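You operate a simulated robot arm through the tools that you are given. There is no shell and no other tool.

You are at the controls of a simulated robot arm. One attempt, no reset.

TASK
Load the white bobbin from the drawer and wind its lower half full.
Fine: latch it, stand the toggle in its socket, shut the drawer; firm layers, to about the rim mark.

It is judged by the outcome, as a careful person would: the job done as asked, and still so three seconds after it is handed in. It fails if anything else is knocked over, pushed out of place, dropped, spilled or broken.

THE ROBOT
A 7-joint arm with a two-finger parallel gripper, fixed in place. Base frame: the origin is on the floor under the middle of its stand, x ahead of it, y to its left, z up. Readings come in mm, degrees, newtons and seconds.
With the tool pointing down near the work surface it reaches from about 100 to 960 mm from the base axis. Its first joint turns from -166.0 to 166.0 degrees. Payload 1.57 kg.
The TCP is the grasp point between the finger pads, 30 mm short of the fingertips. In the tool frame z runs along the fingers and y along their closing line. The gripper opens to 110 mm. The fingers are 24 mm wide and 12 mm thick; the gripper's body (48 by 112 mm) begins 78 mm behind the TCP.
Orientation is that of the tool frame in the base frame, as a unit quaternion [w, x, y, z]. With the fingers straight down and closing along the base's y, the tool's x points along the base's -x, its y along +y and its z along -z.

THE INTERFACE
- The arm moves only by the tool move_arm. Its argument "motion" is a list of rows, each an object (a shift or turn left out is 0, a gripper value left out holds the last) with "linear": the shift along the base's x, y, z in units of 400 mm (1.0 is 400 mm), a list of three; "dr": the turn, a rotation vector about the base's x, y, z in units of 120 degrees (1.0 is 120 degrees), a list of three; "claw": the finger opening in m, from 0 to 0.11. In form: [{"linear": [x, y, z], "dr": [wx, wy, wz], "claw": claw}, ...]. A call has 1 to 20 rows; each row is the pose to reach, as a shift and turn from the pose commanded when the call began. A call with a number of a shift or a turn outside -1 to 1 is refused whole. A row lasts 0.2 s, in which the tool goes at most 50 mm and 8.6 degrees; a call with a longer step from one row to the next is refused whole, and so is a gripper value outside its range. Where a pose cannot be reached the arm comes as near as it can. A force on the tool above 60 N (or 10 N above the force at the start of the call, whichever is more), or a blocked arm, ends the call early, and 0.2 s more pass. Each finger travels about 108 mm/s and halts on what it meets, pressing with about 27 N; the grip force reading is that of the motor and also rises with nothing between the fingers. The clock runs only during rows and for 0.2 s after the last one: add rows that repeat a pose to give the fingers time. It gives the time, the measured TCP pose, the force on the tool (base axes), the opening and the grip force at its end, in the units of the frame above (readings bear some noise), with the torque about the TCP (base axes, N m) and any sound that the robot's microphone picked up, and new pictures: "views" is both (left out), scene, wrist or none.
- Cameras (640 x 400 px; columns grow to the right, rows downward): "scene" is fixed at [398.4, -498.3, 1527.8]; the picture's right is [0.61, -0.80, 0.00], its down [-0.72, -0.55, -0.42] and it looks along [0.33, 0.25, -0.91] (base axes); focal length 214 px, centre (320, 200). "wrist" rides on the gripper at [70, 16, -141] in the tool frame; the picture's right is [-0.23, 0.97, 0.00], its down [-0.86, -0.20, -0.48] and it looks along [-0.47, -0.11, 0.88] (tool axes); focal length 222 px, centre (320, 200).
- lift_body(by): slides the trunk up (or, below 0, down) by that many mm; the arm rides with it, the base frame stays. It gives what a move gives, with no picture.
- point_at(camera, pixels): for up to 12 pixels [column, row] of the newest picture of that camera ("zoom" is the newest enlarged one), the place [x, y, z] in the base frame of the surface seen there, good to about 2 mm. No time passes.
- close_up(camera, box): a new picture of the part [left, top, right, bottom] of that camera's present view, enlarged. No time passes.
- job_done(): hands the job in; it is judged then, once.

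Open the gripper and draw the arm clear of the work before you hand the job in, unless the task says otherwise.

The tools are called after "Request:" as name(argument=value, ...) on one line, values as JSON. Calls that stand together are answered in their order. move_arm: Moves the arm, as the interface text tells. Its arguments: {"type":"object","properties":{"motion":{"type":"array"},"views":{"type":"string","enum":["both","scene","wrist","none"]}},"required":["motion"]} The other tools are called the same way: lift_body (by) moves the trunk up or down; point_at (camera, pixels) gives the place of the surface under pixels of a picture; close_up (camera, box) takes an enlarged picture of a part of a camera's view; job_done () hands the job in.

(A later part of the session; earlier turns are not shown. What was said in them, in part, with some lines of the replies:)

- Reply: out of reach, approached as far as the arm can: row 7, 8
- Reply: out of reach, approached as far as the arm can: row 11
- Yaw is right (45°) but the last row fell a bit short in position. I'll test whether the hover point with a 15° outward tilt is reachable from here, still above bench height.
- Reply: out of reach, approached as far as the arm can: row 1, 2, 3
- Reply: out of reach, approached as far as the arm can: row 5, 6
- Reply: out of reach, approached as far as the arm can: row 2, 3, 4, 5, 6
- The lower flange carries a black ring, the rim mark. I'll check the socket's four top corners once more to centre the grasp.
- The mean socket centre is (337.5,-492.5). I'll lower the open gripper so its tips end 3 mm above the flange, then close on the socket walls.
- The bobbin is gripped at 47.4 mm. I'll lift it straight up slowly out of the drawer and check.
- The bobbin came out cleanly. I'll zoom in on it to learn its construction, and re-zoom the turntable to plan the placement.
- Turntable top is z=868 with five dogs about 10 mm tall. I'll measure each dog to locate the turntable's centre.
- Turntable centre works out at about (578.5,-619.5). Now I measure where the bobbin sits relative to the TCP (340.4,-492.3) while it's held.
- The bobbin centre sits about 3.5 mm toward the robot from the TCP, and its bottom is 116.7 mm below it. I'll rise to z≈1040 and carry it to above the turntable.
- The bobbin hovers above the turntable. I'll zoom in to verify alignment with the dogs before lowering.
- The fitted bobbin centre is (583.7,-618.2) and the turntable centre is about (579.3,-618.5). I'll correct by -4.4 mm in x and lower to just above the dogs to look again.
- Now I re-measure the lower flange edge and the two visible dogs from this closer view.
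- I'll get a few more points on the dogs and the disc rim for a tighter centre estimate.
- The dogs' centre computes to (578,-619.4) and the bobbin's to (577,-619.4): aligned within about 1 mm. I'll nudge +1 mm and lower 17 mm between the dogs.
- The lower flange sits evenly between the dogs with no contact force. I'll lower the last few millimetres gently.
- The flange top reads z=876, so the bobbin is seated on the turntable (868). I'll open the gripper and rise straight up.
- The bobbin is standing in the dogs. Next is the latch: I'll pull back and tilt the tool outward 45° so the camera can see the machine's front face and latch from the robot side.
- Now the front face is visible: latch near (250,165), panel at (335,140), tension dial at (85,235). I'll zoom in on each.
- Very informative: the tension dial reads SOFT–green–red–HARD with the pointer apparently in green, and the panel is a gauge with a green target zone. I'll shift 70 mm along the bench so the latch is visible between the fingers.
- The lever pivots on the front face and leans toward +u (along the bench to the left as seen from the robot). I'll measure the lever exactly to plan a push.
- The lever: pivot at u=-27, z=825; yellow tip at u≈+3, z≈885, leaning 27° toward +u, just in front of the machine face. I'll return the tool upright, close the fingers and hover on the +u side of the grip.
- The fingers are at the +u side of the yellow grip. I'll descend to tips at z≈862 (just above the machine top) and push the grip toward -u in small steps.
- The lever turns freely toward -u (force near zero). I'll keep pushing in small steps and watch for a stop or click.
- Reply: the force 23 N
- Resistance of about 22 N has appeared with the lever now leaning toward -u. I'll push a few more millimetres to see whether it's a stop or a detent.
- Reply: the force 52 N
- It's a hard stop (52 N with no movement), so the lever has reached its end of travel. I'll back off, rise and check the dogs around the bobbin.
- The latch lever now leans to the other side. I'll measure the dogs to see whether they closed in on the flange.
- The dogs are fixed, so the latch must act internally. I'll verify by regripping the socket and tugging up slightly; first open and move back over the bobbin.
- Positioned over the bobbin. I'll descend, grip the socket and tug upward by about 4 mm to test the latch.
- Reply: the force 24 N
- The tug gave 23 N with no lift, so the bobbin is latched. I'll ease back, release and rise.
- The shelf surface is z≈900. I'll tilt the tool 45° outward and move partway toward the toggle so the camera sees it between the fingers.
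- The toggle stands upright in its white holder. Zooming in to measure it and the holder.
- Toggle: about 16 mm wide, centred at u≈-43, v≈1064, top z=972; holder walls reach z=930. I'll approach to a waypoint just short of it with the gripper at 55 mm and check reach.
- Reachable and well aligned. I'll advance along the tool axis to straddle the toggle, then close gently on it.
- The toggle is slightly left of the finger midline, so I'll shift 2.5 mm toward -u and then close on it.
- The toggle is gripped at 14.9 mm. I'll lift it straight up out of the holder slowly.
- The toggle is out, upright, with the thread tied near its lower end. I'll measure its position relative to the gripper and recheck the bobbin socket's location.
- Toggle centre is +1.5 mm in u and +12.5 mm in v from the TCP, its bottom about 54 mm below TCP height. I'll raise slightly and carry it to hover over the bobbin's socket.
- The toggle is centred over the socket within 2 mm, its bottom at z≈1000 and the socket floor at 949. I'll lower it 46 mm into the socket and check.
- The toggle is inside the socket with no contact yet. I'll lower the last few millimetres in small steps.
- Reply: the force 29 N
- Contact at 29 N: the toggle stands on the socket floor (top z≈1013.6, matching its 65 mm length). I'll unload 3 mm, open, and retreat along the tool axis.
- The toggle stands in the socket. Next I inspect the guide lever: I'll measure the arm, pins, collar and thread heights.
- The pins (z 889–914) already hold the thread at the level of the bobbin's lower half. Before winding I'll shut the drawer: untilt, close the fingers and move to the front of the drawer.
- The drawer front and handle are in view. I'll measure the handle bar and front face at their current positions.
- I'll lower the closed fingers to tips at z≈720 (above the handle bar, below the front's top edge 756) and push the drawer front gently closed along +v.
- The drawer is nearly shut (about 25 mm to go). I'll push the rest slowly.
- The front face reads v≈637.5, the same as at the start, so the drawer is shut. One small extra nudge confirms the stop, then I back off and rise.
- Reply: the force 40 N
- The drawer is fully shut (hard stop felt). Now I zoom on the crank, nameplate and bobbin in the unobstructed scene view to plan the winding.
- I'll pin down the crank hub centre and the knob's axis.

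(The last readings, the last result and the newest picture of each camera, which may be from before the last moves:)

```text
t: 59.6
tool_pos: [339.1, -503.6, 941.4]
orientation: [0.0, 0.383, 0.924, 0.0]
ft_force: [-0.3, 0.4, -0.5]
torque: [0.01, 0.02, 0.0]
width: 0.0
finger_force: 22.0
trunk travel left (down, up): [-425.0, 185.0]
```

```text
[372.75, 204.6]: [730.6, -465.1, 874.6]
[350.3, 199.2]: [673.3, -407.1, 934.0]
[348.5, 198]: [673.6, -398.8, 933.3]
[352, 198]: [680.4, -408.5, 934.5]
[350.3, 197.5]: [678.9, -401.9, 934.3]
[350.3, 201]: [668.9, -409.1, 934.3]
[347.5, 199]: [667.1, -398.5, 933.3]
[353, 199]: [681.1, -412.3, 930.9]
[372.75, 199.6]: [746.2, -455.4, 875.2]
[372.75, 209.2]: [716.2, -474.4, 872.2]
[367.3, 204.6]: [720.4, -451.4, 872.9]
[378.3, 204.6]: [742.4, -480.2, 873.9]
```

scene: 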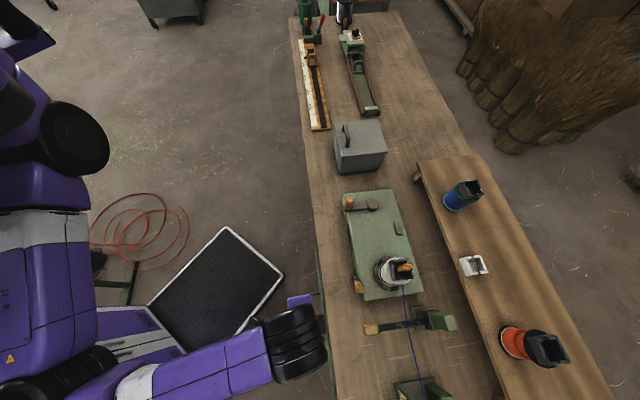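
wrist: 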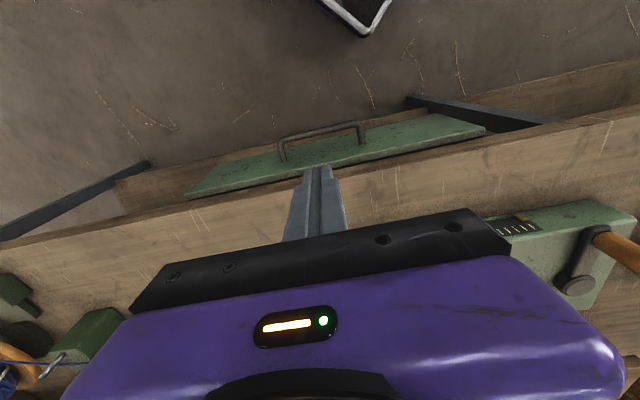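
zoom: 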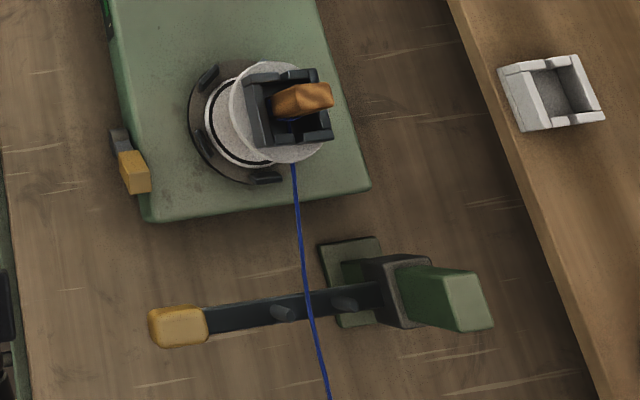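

Hub centre ≈ (731,-465.4); knob axis ≈ (674,-406), radius ≈ 82 mm, knob top z=934. I'll hover over the knob with a 20° outward tilt, which gives reach margin on the far side of the crank circle.

Request:
move_arm(motion=[{"linear": [0, 0, 0.1], "claw": 0.05}, {"linear": [0.05, 0.015, 0.15], "dr": [-0.03, -0.03, 0], "claw": 0.05}, {"linear": [0.15, 0.045, 0.15], "dr": [-0.06, -0.06, 0], "claw": 0.05}, {"linear": [0.25, 0.073, 0.15], "dr": [-0.09, -0.09, 0], "claw": 0.05}, {"linear": [0.35, 0.102, 0.15], "dr": [-0.1179, -0.1179, 0], "claw": 0.05}, {"linear": [0.45, 0.132, 0.15], "dr": [-0.1179, -0.1179, 0], "claw": 0.05}, {"linear": [0.55, 0.161, 0.15], "dr": [-0.1179, -0.1179, 0], "claw": 0.05}, {"linear": [0.65, 0.19, 0.15], "dr": [-0.1179, -0.1179, 0], "claw": 0.05}, {"linear": [0.75, 0.22, 0.15], "dr": [-0.1179, -0.1179, 0], "claw": 0.05}, {"linear": [0.837, 0.244, 0.15], "dr": [-0.1179, -0.1179, 0], "claw": 0.05}])

Request:
close_up(camera="wrist", box=[230, 90, 430, 240])

```text
t: 61.8
tool_pos: [671.7, -407.3, 1002.3]
orientation: [0.162, 0.376, 0.91, -0.067]
ft_force: [-0.4, -0.2, 0.0]
torque: [0.04, -0.02, 0.01]
width: 50.1
finger_force: 0.0
trunk travel left (down, up): [-425.0, 185.0]
```

scene: 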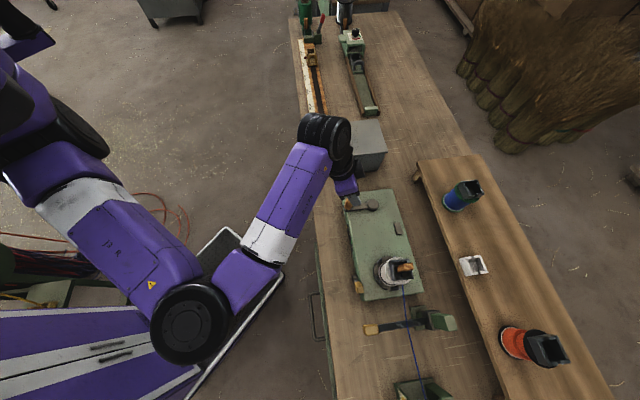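
wrist: 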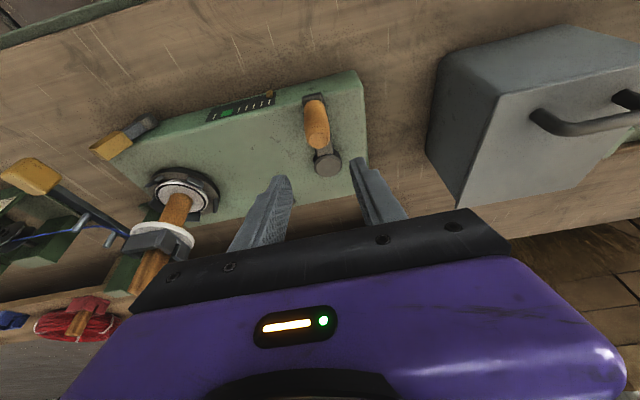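

```text
2.67 times, centred on (330, 165) of wrist
```

zoom: 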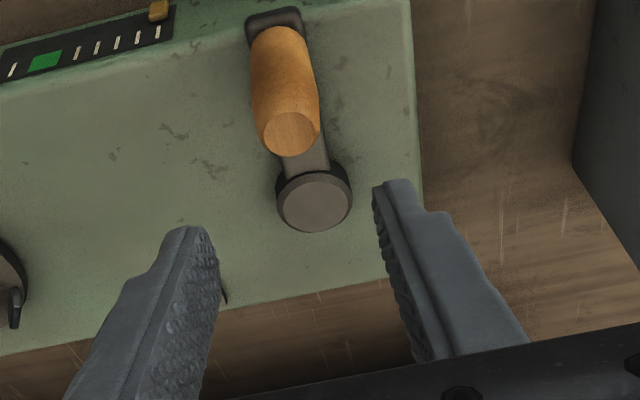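

I'll measure knob and hub from the wrist camera, and the gray box's nearest face to be sure the gripper clears it on the +u side of the circle.

Request:
point_at(camera="wrist", pixels=[[318.8, 140], [313, 141], [324, 137], [317, 133], [320, 146], [328, 166], [319, 167], [338, 161], [326, 159], [331, 173], [460, 190], [437, 95]])

Request:
point_at(camera="wrist", pixels=[[440, 60], [495, 100], [462, 200], [450, 130], [480, 95], [428, 150], [560, 60], [540, 118]])

```text
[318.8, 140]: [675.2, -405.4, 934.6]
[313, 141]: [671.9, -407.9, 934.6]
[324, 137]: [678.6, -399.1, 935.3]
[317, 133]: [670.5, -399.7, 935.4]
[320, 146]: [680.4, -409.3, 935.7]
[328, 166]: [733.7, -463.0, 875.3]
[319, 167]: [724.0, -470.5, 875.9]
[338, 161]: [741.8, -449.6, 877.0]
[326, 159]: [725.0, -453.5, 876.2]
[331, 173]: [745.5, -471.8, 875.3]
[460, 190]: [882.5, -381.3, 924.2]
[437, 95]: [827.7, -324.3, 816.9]
```

```text
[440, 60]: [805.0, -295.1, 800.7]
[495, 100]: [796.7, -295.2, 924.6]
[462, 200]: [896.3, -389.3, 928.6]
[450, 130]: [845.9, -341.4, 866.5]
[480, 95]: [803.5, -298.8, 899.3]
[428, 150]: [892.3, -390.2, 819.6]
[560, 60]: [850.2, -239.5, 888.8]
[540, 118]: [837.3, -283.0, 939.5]
```

Clearances are fine (box face at u≈356, gripper reaches u≈326). I'll descend over the knob and grip it.

Request:
move_arm(motion=[{"linear": [0.005, 0.0015, -0.1]}, {"linear": [0.005, 0.0015, -0.19]}, {"linear": [0.005, 0.0015, -0.222]}, {"linear": [0.005, 0.0015, -0.222], "claw": 0.03}, {"linear": [0.005, 0.0015, -0.222], "claw": 0.012}, {"linear": [0.005, 0.0015, -0.222], "claw": 0.012}], views="wrist")

Request:
close_up(camera="wrist", box=[230, 90, 430, 240])

```text
t: 63.2
tool_pos: [675.2, -406.6, 914.2]
orientation: [0.161, 0.376, 0.91, -0.068]
ft_force: [0.8, -1.7, -1.2]
torque: [0.31, -0.64, 0.01]
width: 23.5
finger_force: 35.2
trunk travel left (down, up): [-425.0, 185.0]
```

wrist: 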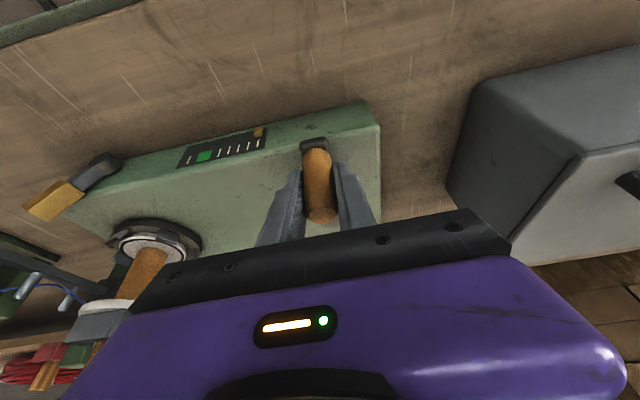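

```text
2.67 times, centred on (330, 165) of wrist
```

zoom: 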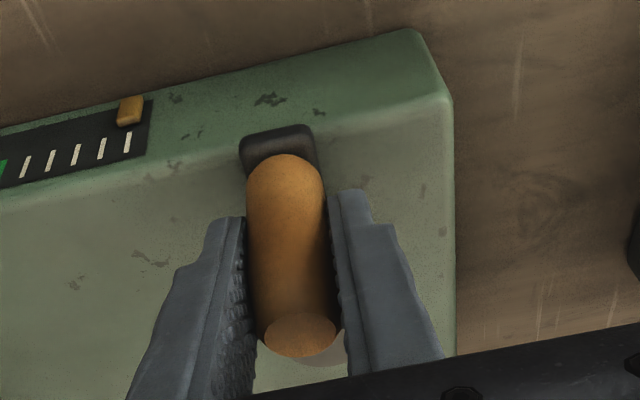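

The knob is gripped (23.5 mm). I'll test-crank 90° clockwise seen from above in 15° steps and read the forces.

Request:
move_arm(motion=[{"linear": [0.0425, 0.0326, 0]}, {"linear": [0.0919, 0.0531, 0]}, {"linear": [0.145, 0.06, 0]}, {"linear": [0.198, 0.0531, 0]}, {"linear": [0.2475, 0.0326, 0]}, {"linear": [0.2899, 0, 0]}])

Request:
close_up(camera="scene", box=[340, 180, 440, 340])

```text
t: 64.6
tool_pos: [793.0, -404.8, 913.6]
orientation: [0.161, 0.375, 0.91, -0.067]
ft_force: [2.8, 4.4, -0.2]
torque: [-1.14, -0.12, -0.04]
width: 23.4
finger_force: 35.9
trunk travel left (down, up): [-425.0, 185.0]
```

scene: 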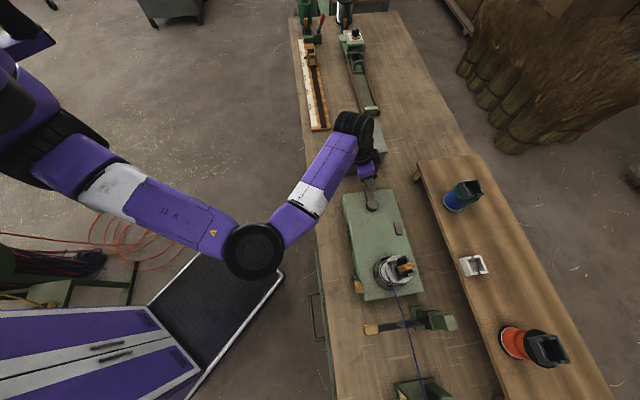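
wrist: 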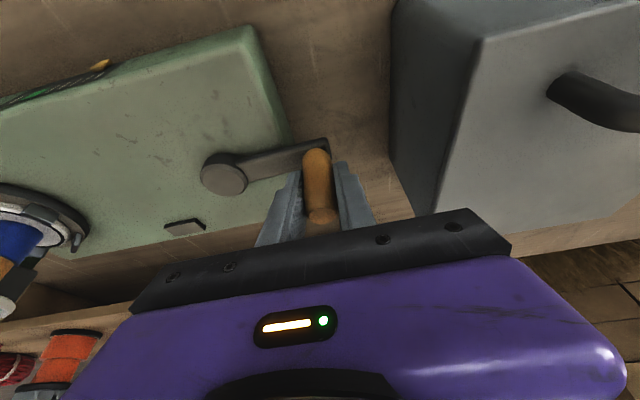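

```text
2.50 times, centred on (390, 260) of scene
```

zoom: 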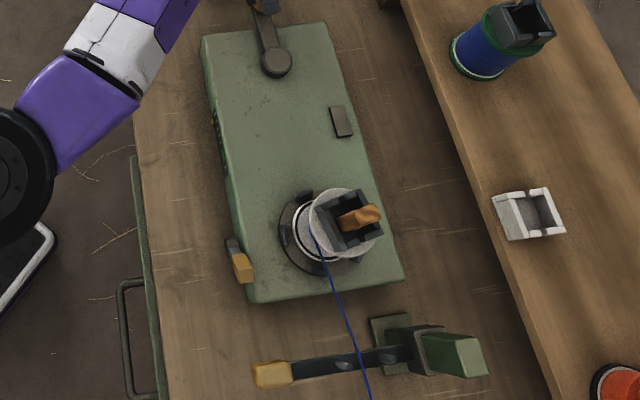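

Forces are low and the bobbin turns. The wrist view shows blue thread on the core already; I'll zoom in on that and the panel.

Request:
close_up(camera="wrist", box=[0, 170, 110, 320])

Request:
close_up(camera="wrist", box=[0, 50, 130, 120])

Request:
close_up(camera="scene", box=[365, 240, 435, 300])

```text
2.67 times, centred on (55, 245) of wrist
```

zoom: 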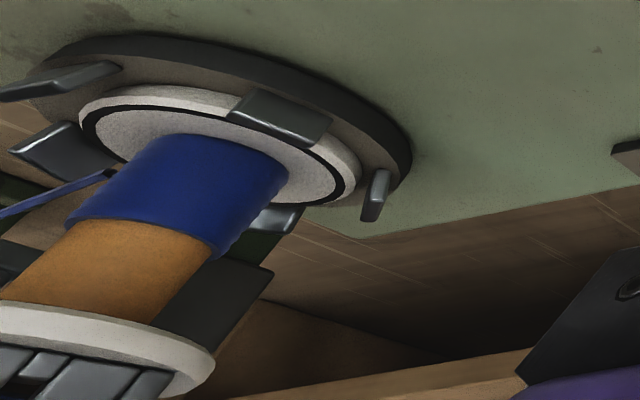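

```text
4.92 times, centred on (65, 85) of wrist
```

zoom: 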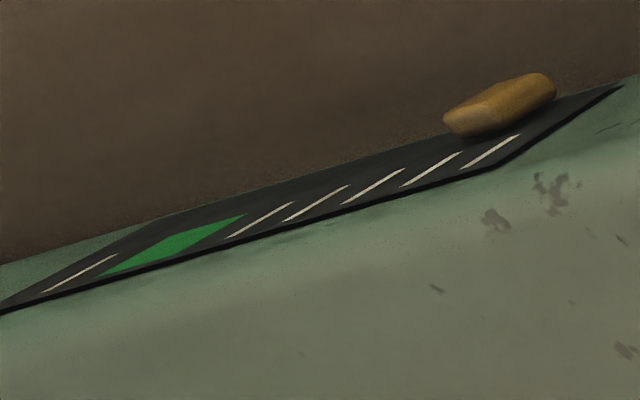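

```text
6.67 times, centred on (400, 270) of scene
```

zoom: 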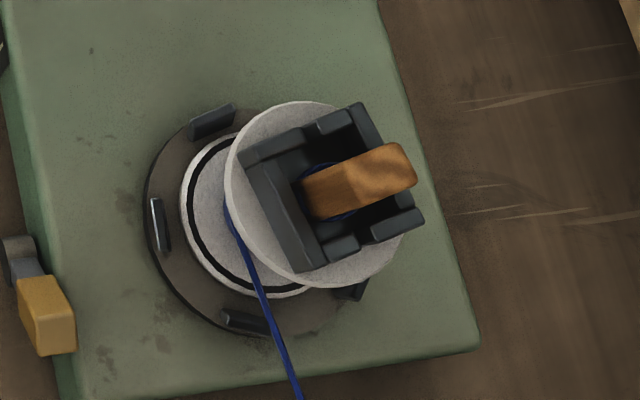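

The winding is working: the blue band forms evenly over the lower half and the gauge marker has begun to move. I'll crank half a turn further to check reach on the far side.

Request:
move_arm(motion=[{"linear": [0.0377, -0.0519, 0]}, {"linear": [0.0575, -0.1129, 0]}, {"linear": [0.0575, -0.177, 0]}, {"linear": [0.0377, -0.238, 0]}, {"linear": [0, -0.2899, 0]}, {"linear": [-0.0519, -0.3276, 0]}, {"linear": [-0.1129, -0.3474, 0]}, {"linear": [-0.177, -0.3474, 0]}, {"linear": [-0.238, -0.3276, 0]}, {"linear": [-0.2899, -0.2899, 0]}])

Request:
close_up(camera="scene", box=[365, 240, 435, 300])

```text
t: 66.8
tool_pos: [673.9, -524.9, 912.1]
orientation: [0.159, 0.379, 0.909, -0.069]
ft_force: [-5.8, -8.6, -9.4]
torque: [-0.17, -0.75, -0.08]
width: 23.0
finger_force: 35.1
trunk travel left (down, up): [-425.0, 185.0]
```

scene: 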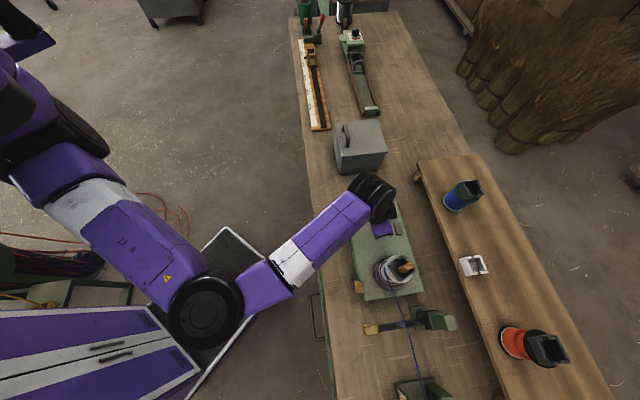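
wrist: 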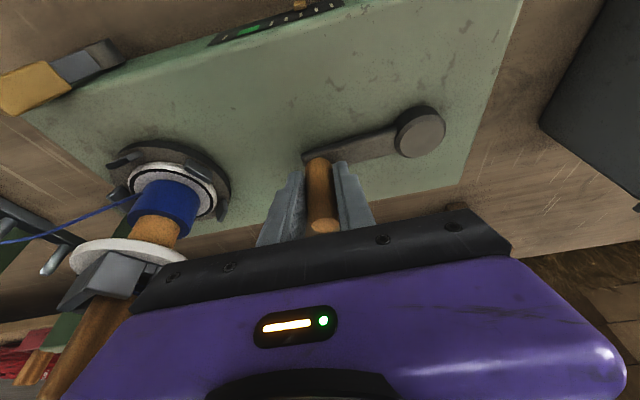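

```text
6.67 times, centred on (400, 270) of scene
```

zoom: 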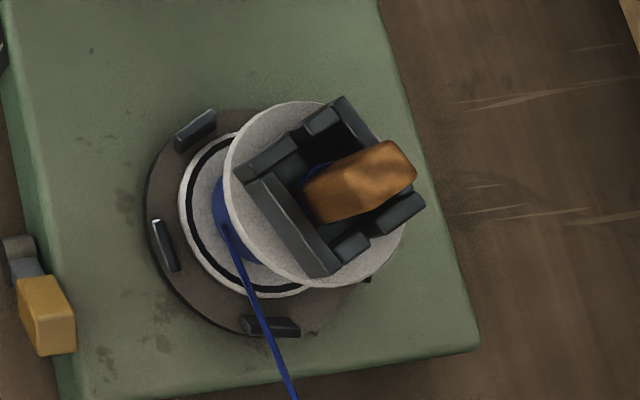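

Reach was fine all the way. I'll check the gauge and how thick the winding is now.

Request:
close_up(camera="wrist", box=[200, 0, 350, 60])

Request:
close_up(camera="wrist", box=[70, 120, 250, 300])

```text
4.27 times, centred on (275, 30) of wrist
```

zoom: 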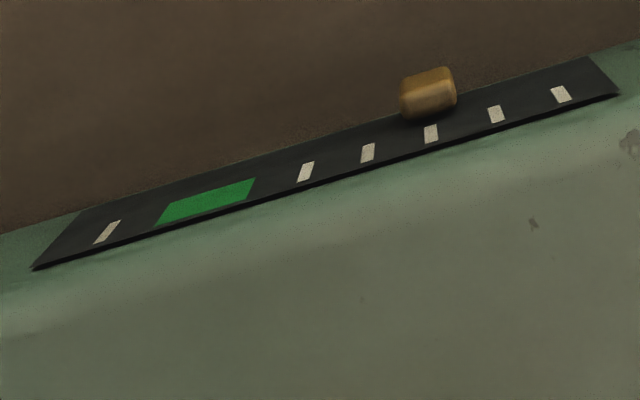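

```text
2.22 times, centred on (160, 210) of wrist
```

zoom: 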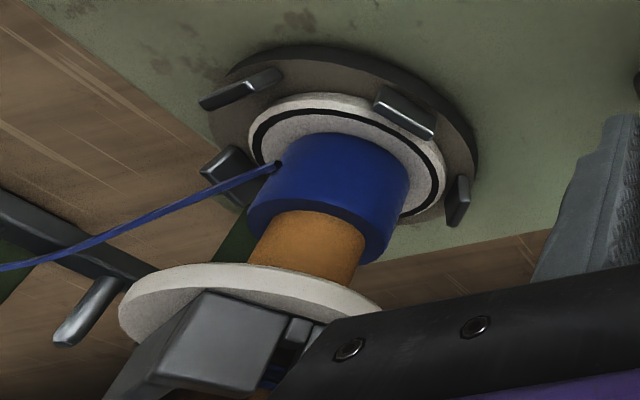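

The gauge marker moved from tick 7 to about tick 5 after 270° of cranking, and the winding has grown but is well below the black ring. I'll crank another 90° and compare.

Request:
move_arm(motion=[{"linear": [-0.0377, 0.0519, 0]}, {"linear": [-0.0575, 0.1129, 0]}, {"linear": [-0.0575, 0.177, 0]}, {"linear": [-0.0377, 0.238, 0]}, {"linear": [0, 0.2899, 0]}])

Request:
close_up(camera="wrist", box=[150, 110, 290, 190])

Request:
close_up(camera="wrist", box=[60, 190, 230, 320])

```text
t: 68.0
tool_pos: [677.4, -405.8, 913.4]
orientation: [0.163, 0.376, 0.91, -0.066]
ft_force: [18.5, -16.1, -16.4]
torque: [-0.86, 0.24, -0.01]
width: 23.2
finger_force: 35.2
trunk travel left (down, up): [-425.0, 185.0]
```

scene: 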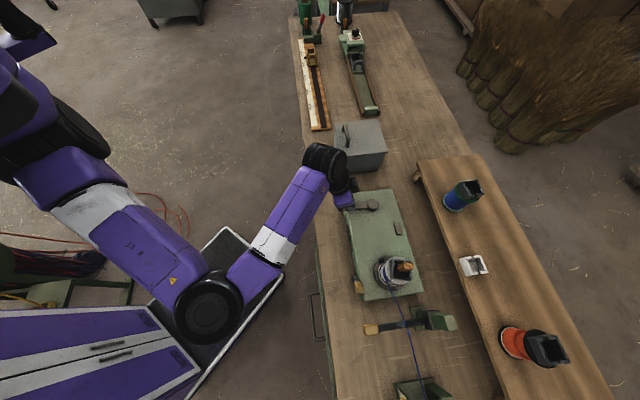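
wrist: 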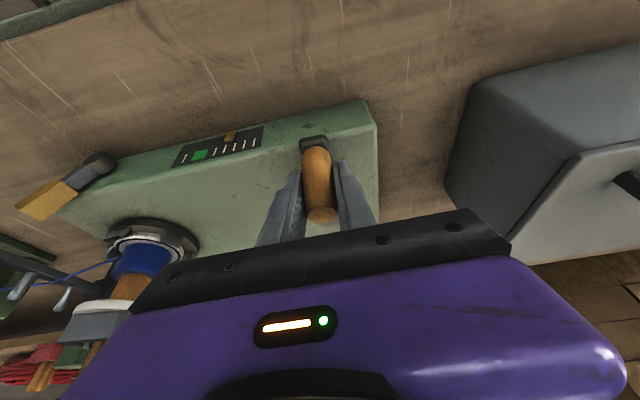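

```text
4.57 times, centred on (220, 150) of wrist
```

zoom: 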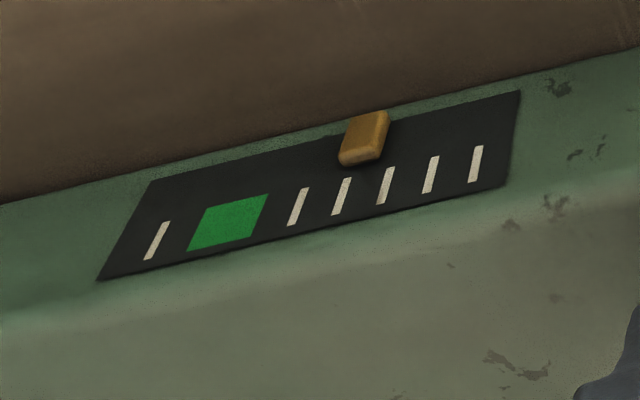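

```text
3.08 times, centred on (145, 255) of wrist
```

zoom: 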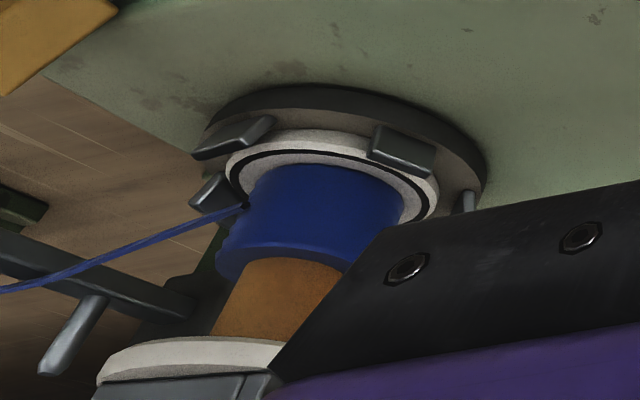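

After one full turn the marker is at about tick 4, so green (position 2) should come near 600° in total. I'll crank 180° more with a small offset to relieve the 25 N grip load, then recheck.

Request:
move_arm(motion=[{"linear": [0.0554, 0.0342, -0.004]}, {"linear": [0.1164, 0.054, -0.004]}, {"linear": [0.1805, 0.054, -0.004]}, {"linear": [0.2415, 0.0342, -0.004]}, {"linear": [0.2934, -0.0035, -0.004]}, {"linear": [0.3311, -0.0554, -0.004]}, {"linear": [0.3509, -0.1164, -0.004]}, {"linear": [0.3509, -0.1805, -0.004]}, {"linear": [0.3311, -0.2415, -0.004]}, {"linear": [0.2934, -0.2934, -0.004]}])

Request:
close_up(camera="scene", box=[365, 240, 435, 300])

```text
t: 70.2
tool_pos: [788.0, -528.3, 911.0]
orientation: [0.161, 0.379, 0.909, -0.068]
ft_force: [8.1, -15.0, 9.9]
torque: [0.4, -0.96, -0.02]
width: 23.2
finger_force: 35.5
trunk travel left (down, up): [-425.0, 185.0]
```

scene: 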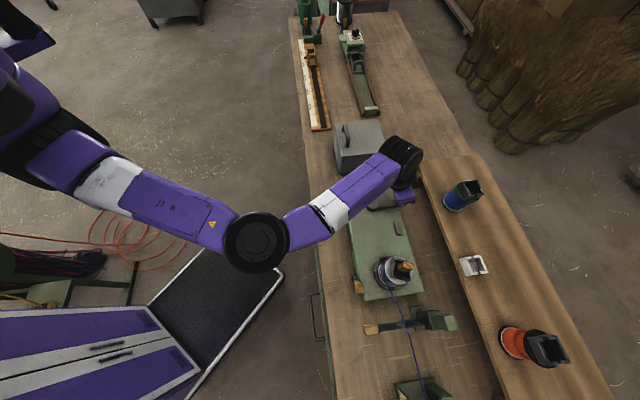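
wrist: 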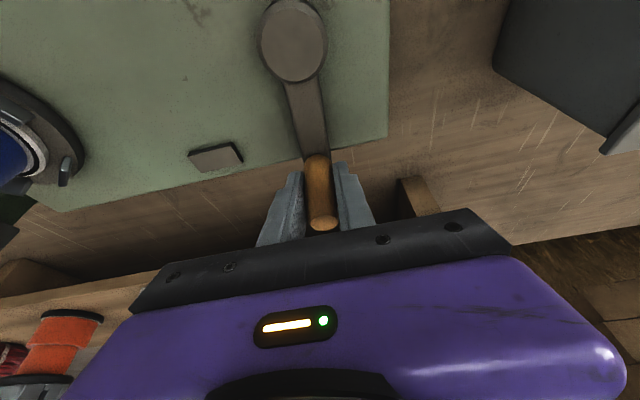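

```text
6.67 times, centred on (400, 270) of scene
```

zoom: 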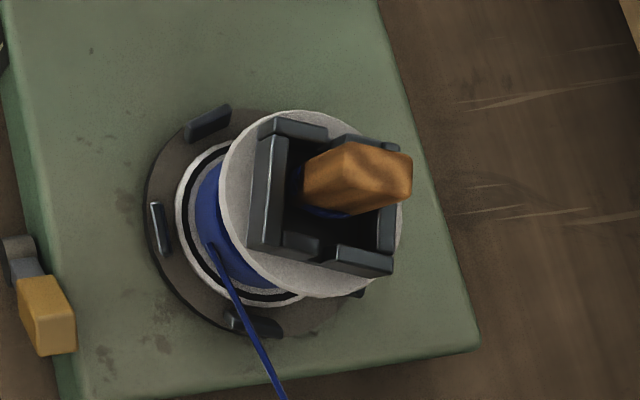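

The winding is now close to the black ring. I'll measure its present radius before going on.

Request:
close_up(camera="scene", box=[372, 250, 412, 290])

Request:
point_at(camera="scene", pixels=[[381, 271], [382, 271], [380.5, 271], [383, 275], [386, 279], [384, 265], [379.5, 271], [378.5, 271], [377.5, 271], [385, 262], [388, 282], [390, 283.5]])

```text
10.00 times, centred on (392, 270) of scene
```

zoom: 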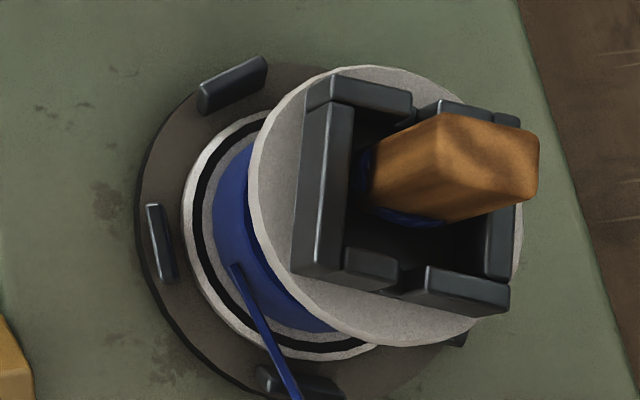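

```text
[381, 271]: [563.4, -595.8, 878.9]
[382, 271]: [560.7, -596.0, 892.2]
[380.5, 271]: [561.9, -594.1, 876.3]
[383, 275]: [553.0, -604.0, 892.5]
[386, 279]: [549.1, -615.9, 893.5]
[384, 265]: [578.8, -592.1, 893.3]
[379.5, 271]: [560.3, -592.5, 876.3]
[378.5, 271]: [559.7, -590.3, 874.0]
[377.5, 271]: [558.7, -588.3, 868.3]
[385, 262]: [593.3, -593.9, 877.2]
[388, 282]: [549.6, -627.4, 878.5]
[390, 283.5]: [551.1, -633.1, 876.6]
```

The winding radius is about 28 mm; the black ring spans roughly 30–33 mm. I'll crank another 54° and check the gauge from there.

Request:
move_arm(motion=[{"linear": [-0.0519, -0.0377, 0]}, {"linear": [-0.1129, -0.0575, 0]}, {"linear": [-0.177, -0.0575, 0]}])

Request:
close_up(camera="scene", box=[372, 250, 412, 290])

Request:
close_up(camera="wrist", box=[100, 0, 320, 100])

```text
t: 71.0
tool_pos: [722.0, -547.8, 910.2]
orientation: [0.16, 0.377, 0.91, -0.068]
ft_force: [-2.5, -10.5, 8.7]
torque: [0.09, -0.72, -0.07]
width: 23.1
finger_force: 36.3
trunk travel left (down, up): [-425.0, 185.0]
```

scene: 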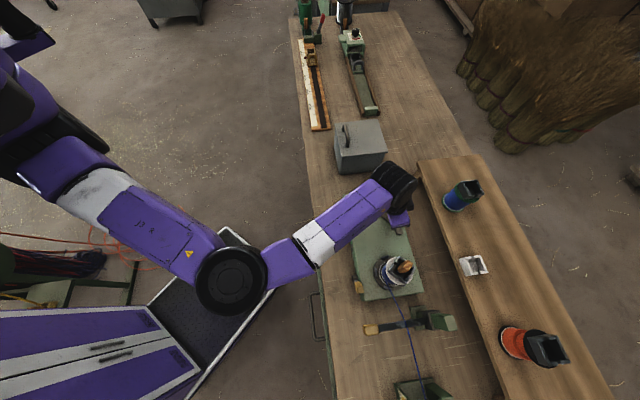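
wrist: 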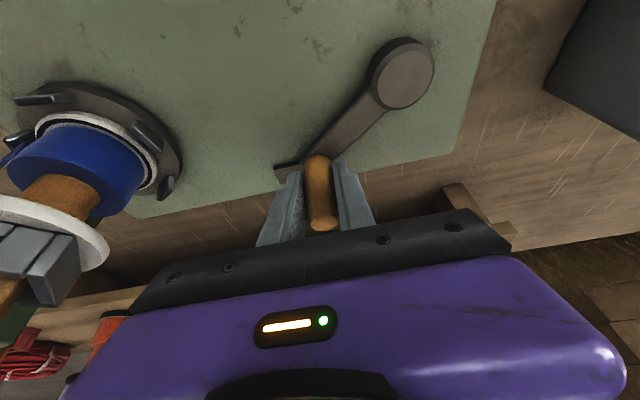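

```text
10.00 times, centred on (392, 270) of scene
```

zoom: 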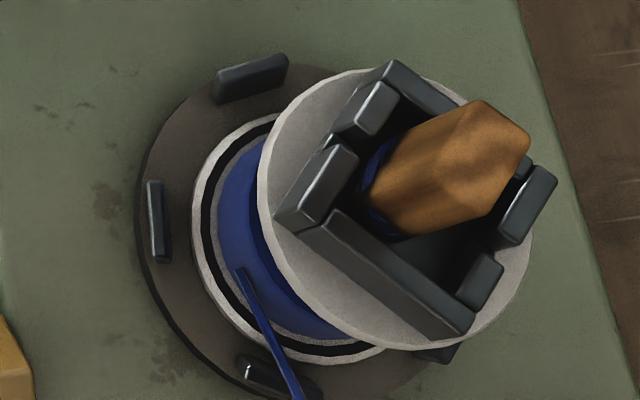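

```text
2.91 times, centred on (210, 50) of wrist
```

zoom: 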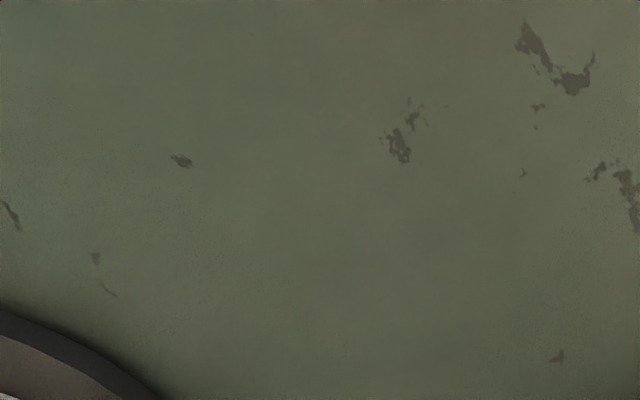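

The gap to the black ring is now only about 2 mm. I'll turn 36° more, to where the gauge is visible to the wrist camera.

Request:
move_arm(motion=[{"linear": [-0.061, 0.0198, 0]}, {"linear": [-0.1129, 0.0575, 0]}])

Request:
close_up(camera="wrist", box=[200, 0, 350, 60])

Request:
close_up(camera="scene", box=[372, 250, 412, 290])

Request:
close_up(camera="wrist", box=[70, 120, 250, 300])

```text
t: 71.6
tool_pos: [673.5, -525.6, 910.5]
orientation: [0.158, 0.378, 0.91, -0.068]
ft_force: [-13.1, -14.5, -6.1]
torque: [0.32, -0.85, -0.1]
width: 23.0
finger_force: 35.6
trunk travel left (down, up): [-425.0, 185.0]
```

scene: 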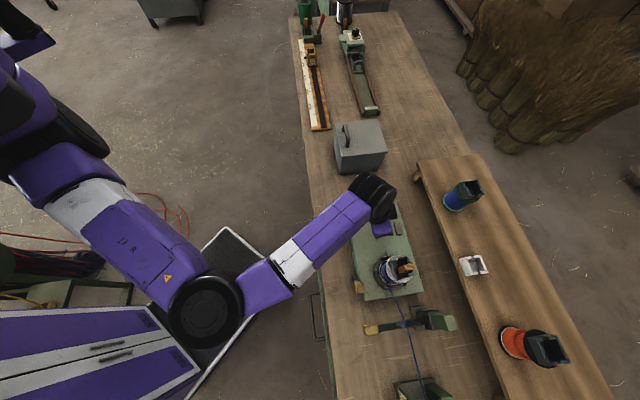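
wrist: 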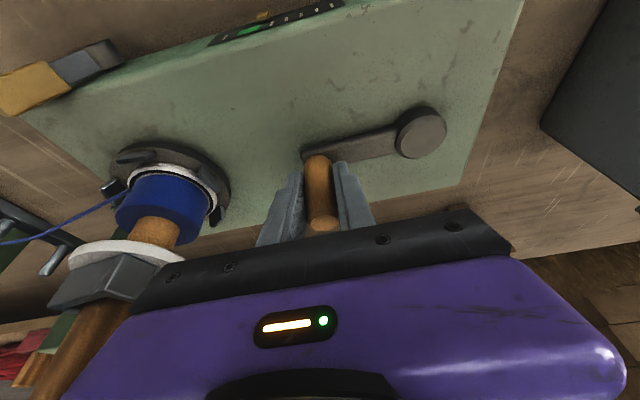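

```text
4.27 times, centred on (275, 30) of wrist
```

zoom: 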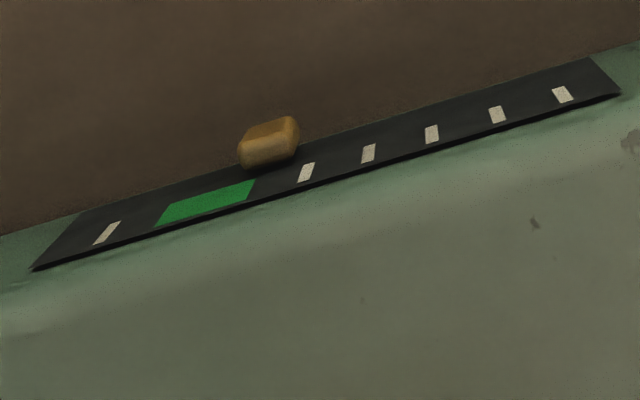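

```text
10.00 times, centred on (392, 270) of scene
```

zoom: 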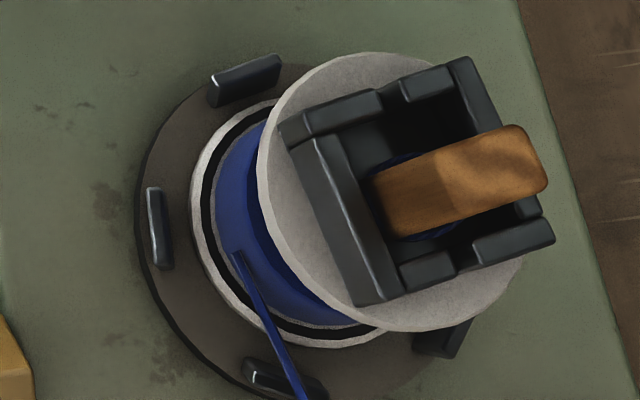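

```text
2.22 times, centred on (160, 210) of wrist
```

zoom: 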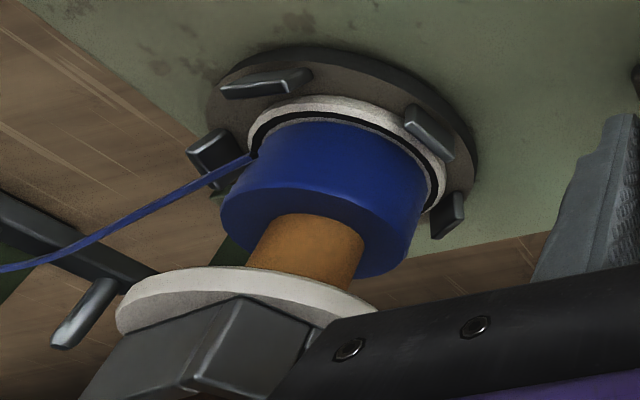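

The marker is just at the edge of the green zone (≈2.5) and the winding nearly touches the ring. About 90° more should centre it, so I'll crank back round to the start position (720° total).

Request:
move_arm(motion=[{"linear": [-0.0377, 0.0519, 0]}, {"linear": [-0.0575, 0.1129, 0]}, {"linear": [-0.0575, 0.177, 0]}, {"linear": [-0.0377, 0.238, 0]}, {"linear": [0, 0.2899, 0]}])

Request:
close_up(camera="wrist", box=[150, 110, 290, 190])

Request:
close_up(camera="scene", box=[372, 250, 412, 290])

Request:
close_up(camera="wrist", box=[60, 190, 230, 320])

```text
t: 72.8
tool_pos: [681.5, -408.6, 911.6]
orientation: [0.165, 0.375, 0.91, -0.066]
ft_force: [11.8, -9.7, 11.1]
torque: [0.14, 0.73, 0.01]
width: 23.0
finger_force: 35.7
trunk travel left (down, up): [-425.0, 185.0]
```

scene: 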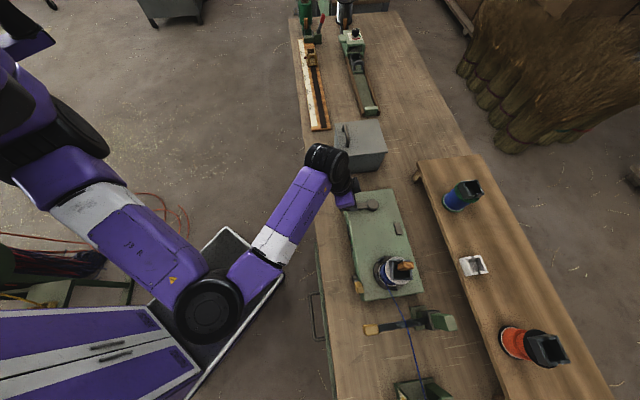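
wrist: 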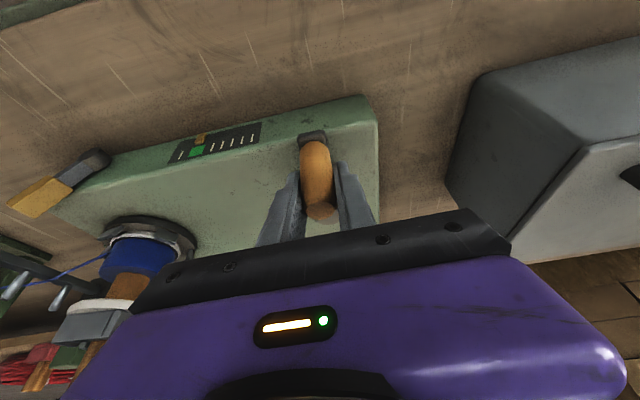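

```text
4.57 times, centred on (220, 150) of wrist
```

zoom: 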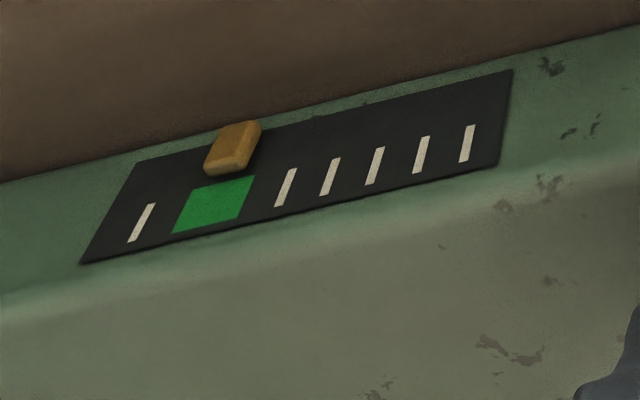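

```text
10.00 times, centred on (392, 270) of scene
```

zoom: 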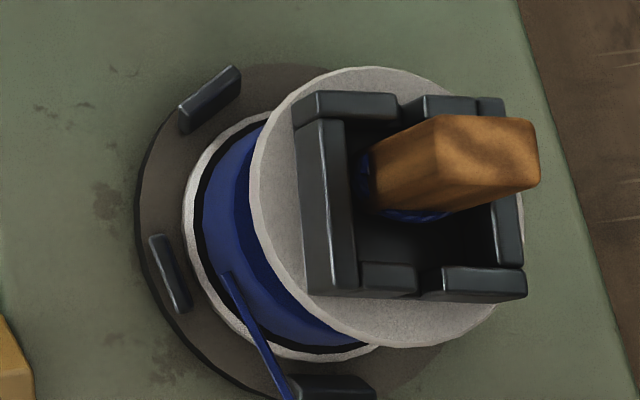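

```text
3.08 times, centred on (145, 255) of wrist
```

zoom: 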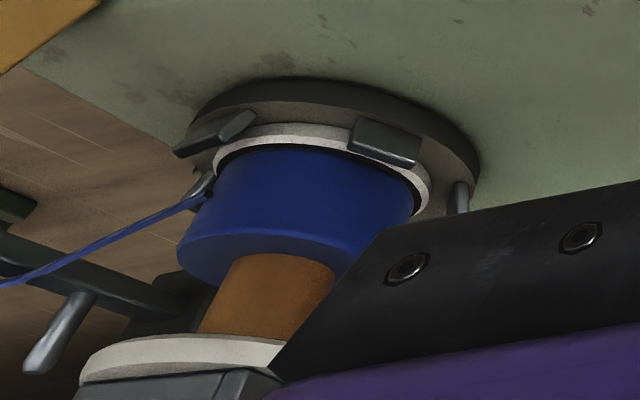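

The marker sits inside the green zone near its centre and the winding just reaches the black ring. I'll stop here: release the knob and rise straight up.

Request:
move_arm(motion=[{"linear": [0.002, -0.002, -0.002]}, {"linear": [0.002, -0.002, -0.002], "claw": 0.035}, {"linear": [0.002, -0.002, -0.002], "claw": 0.05}, {"linear": [0.002, -0.002, 0.05], "claw": 0.05}, {"linear": [0.002, -0.002, 0.15], "claw": 0.05}, {"linear": [0.002, -0.002, 0.25], "claw": 0.05}])

Request:
close_up(camera="wrist", box=[90, 40, 400, 240])

Request:
close_up(camera="scene", box=[340, 180, 440, 340])

```text
t: 74.2
tool_pos: [679.2, -408.1, 1012.0]
orientation: [0.161, 0.376, 0.91, -0.068]
ft_force: [0.1, -0.5, 0.1]
torque: [0.01, -0.03, 0.03]
width: 50.1
finger_force: 0.1
trunk travel left (down, up): [-425.0, 185.0]
```

scene: 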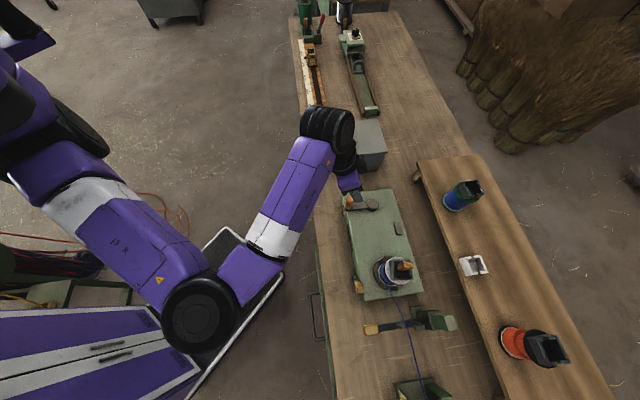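
wrist: 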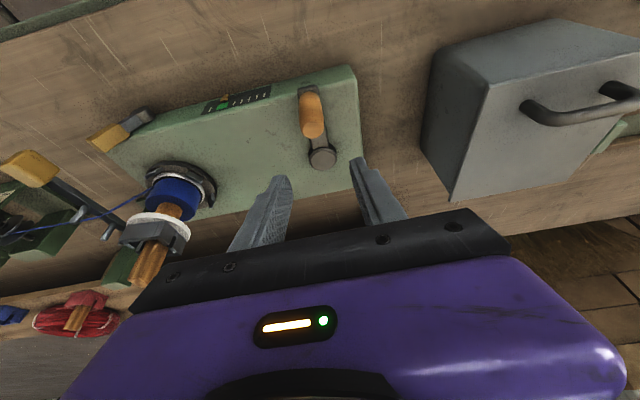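

```text
2.00 times, centred on (245, 140) of wrist
```

zoom: 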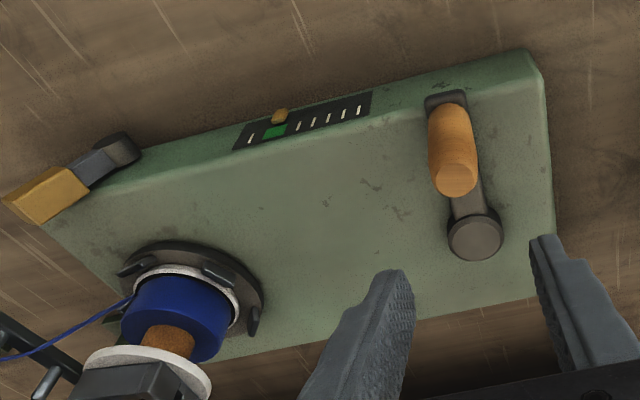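

```text
2.50 times, centred on (390, 260) of scene
```

zoom: 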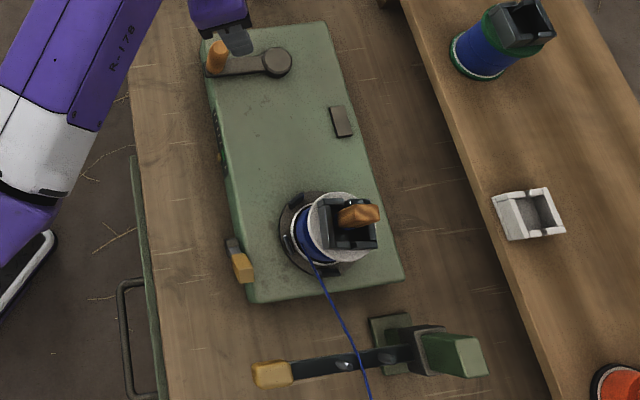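

The crank stayed put. I'll verify the winding radius, toggle uprightness and the gauge once more.

Request:
close_up(camera="scene", box=[372, 250, 412, 290])

Request:
point_at(camera="scene", pixels=[[381.5, 273], [383, 277], [386, 281], [383, 266], [380.5, 272], [379.5, 272], [403, 268], [398, 271], [410, 268], [397, 263]])

Request:
close_up(camera="wrist", box=[190, 80, 290, 120])

Request:
close_up(camera="wrist", box=[90, 150, 230, 300])

```text
10.00 times, centred on (392, 270) of scene
```

zoom: 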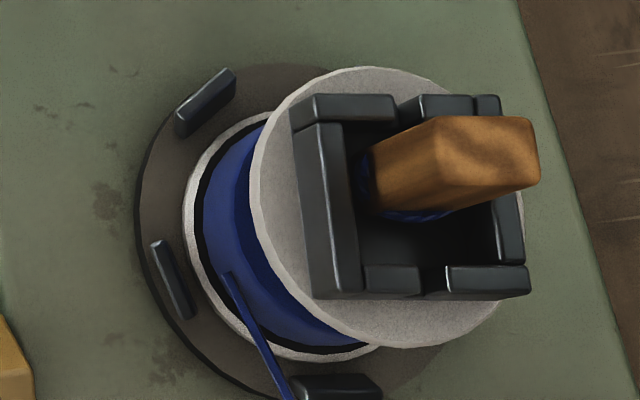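

```text
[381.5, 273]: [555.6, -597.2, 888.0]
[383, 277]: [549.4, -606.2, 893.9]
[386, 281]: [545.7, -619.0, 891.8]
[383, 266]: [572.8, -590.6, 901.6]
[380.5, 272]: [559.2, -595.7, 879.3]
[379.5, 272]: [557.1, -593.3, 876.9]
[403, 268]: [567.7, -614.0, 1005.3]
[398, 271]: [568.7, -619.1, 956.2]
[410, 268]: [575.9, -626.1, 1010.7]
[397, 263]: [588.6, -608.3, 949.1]
```

```text
6.40 times, centred on (240, 100) of wrist
```

zoom: 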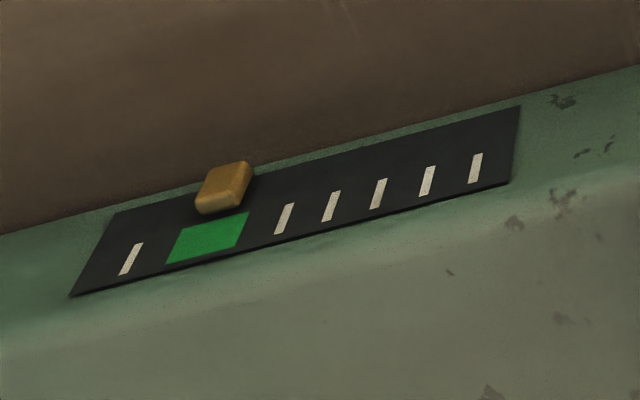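

```text
2.67 times, centred on (160, 225) of wrist
```

zoom: 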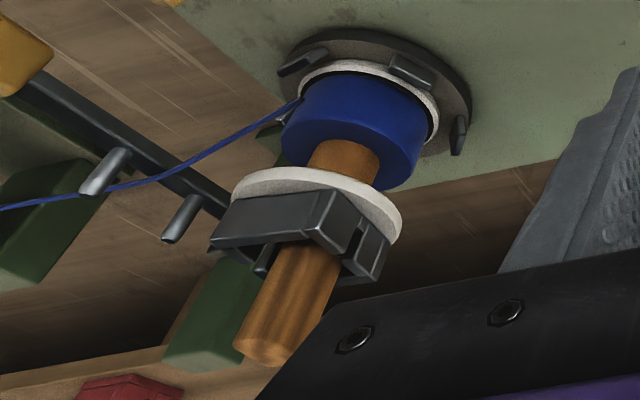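

The winding radius (~31 mm) matches the black ring, the marker is in green, and the toggle stands upright in its socket. I'll now draw the arm up and back, clear of the work.

Request:
move_arm(motion=[{"linear": [0, 0, 0.1], "dr": [0.02, 0.02, 0], "claw": 0.05}, {"linear": [-0.01, 0.02, 0.2], "dr": [0.05, 0.05, 0], "claw": 0.05}, {"linear": [-0.05, 0.1, 0.26], "dr": [0.08, 0.08, 0], "claw": 0.07}, {"linear": [-0.12, 0.18, 0.3], "dr": [0.11, 0.11, 0], "claw": 0.09}, {"linear": [-0.2, 0.26, 0.32], "dr": [0.1179, 0.1179, 0], "claw": 0.1}, {"linear": [-0.28, 0.34, 0.34], "dr": [0.1179, 0.1179, 0], "claw": 0.1}, {"linear": [-0.36, 0.42, 0.34], "dr": [0.1179, 0.1179, 0], "claw": 0.1}])

Request:
close_up(camera="scene", box=[300, 170, 480, 400])

Request:
close_up(camera="wrist", box=[0, 0, 320, 260])

```text
t: 75.8
tool_pos: [531.1, -235.3, 1139.3]
orientation: [0.0, 0.382, 0.924, 0.002]
ft_force: [-0.3, 0.3, -0.2]
torque: [0.04, 0.03, 0.01]
width: 100.2
finger_force: 0.0
out of reach, approached as far as the arm can: row 4, 5, 6, 7
trunk travel left (down, up): [-425.0, 185.0]
```

scene: 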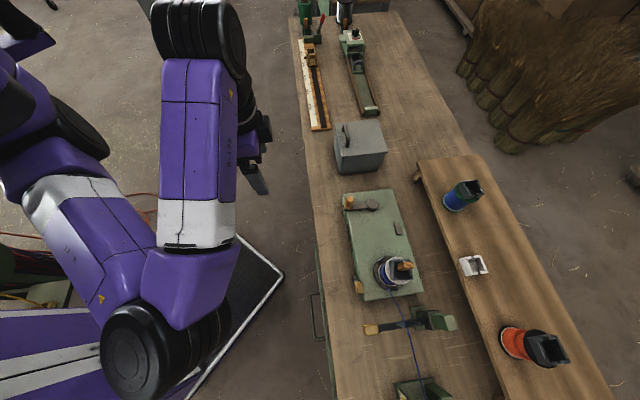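
wrist: 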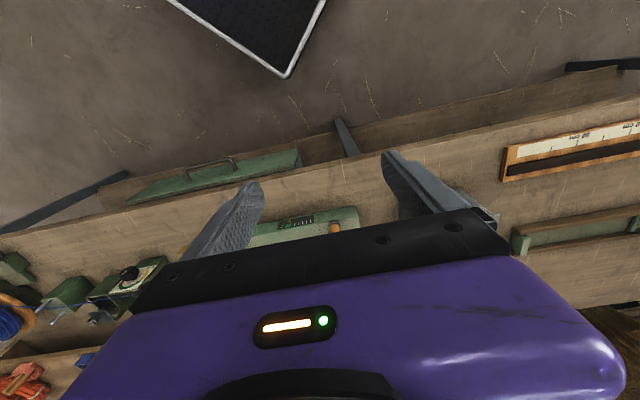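

```text
1.74 times, centred on (390, 285) of scene
```

zoom: 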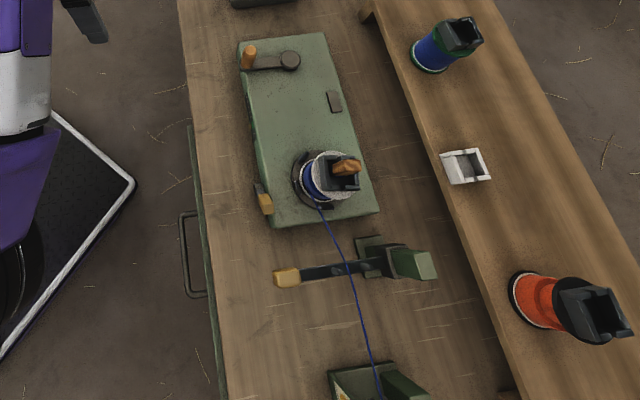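

```text
1.54 times, centred on (160, 130) of wrist
```

zoom: 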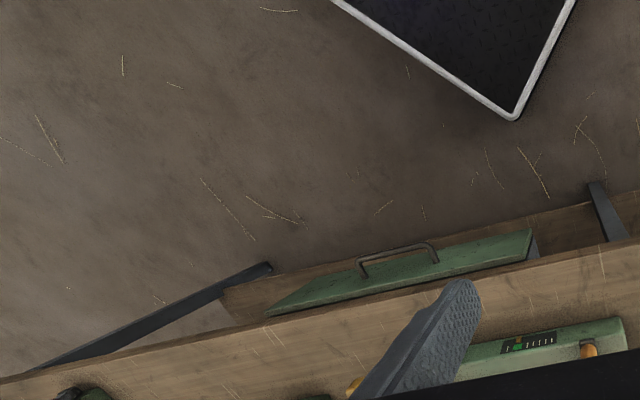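

The arm is clear, the drawer shut, the latch over and the bobbin wound. One last look at the gauge and tension dial before handing in.

Request:
close_up(camera="wrist", box=[250, 200, 370, 250])

Request:
close_up(camera="wrist", box=[80, 245, 190, 325])

Request:
point_at(camera="scene", pixels=[[325, 315], [322, 280], [330, 350], [404, 264], [357, 286]])

```text
5.33 times, centred on (310, 225) of wrist
```

zoom: 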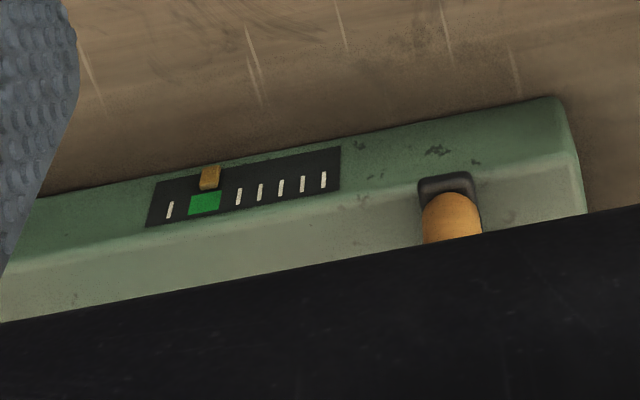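

```text
5.00 times, centred on (135, 285) of wrist
```

zoom: 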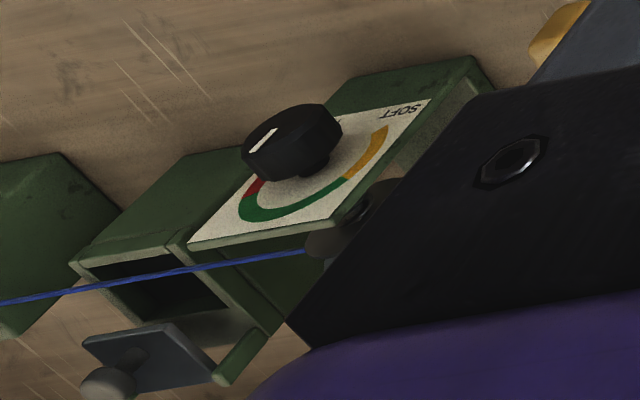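

```text
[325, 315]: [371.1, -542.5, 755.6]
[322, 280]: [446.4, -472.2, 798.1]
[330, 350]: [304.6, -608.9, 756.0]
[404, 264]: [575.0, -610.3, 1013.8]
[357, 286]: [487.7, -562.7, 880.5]
```

The marker stands directly at the green zone, the tension pointer is in green, the drawer front is at its closed position and the toggle top (z≈1014) shows it still standing. I'm handing the job in.

Request:
job_done()

```text
The job is handed in.
```

The white bobbin is loaded, latched and wound on its lower half to the rim mark, and I handed the job in with the arm drawn clear.

- **Latch:** the latch lever is over to its stop. A test pull of about 23 N on the bobbin did not lift it.
- **Toggle:** it stands upright in the bobbin's socket; the last reading put its top where it was after I placed it.
- **Winding:** I turned the crank two full turns clockwise. The winding is about 31 mm in radius and just touches the black ring, and the gauge marker is in the green zone. I left the tension dial as I found it; its pointer is in green, towards the hard end.
- **Drawer:** it is pushed fully shut, back to its starting position. I could not see inside afterwards, so whether the yellow bobbin is still standing is unchecked. I moved the drawer slowly throughout.

I saw nothing else knocked over or moved. The toggle's old holder on the shelf is now empty, and the thread still runs from the bobbin back through the guide to its spool.
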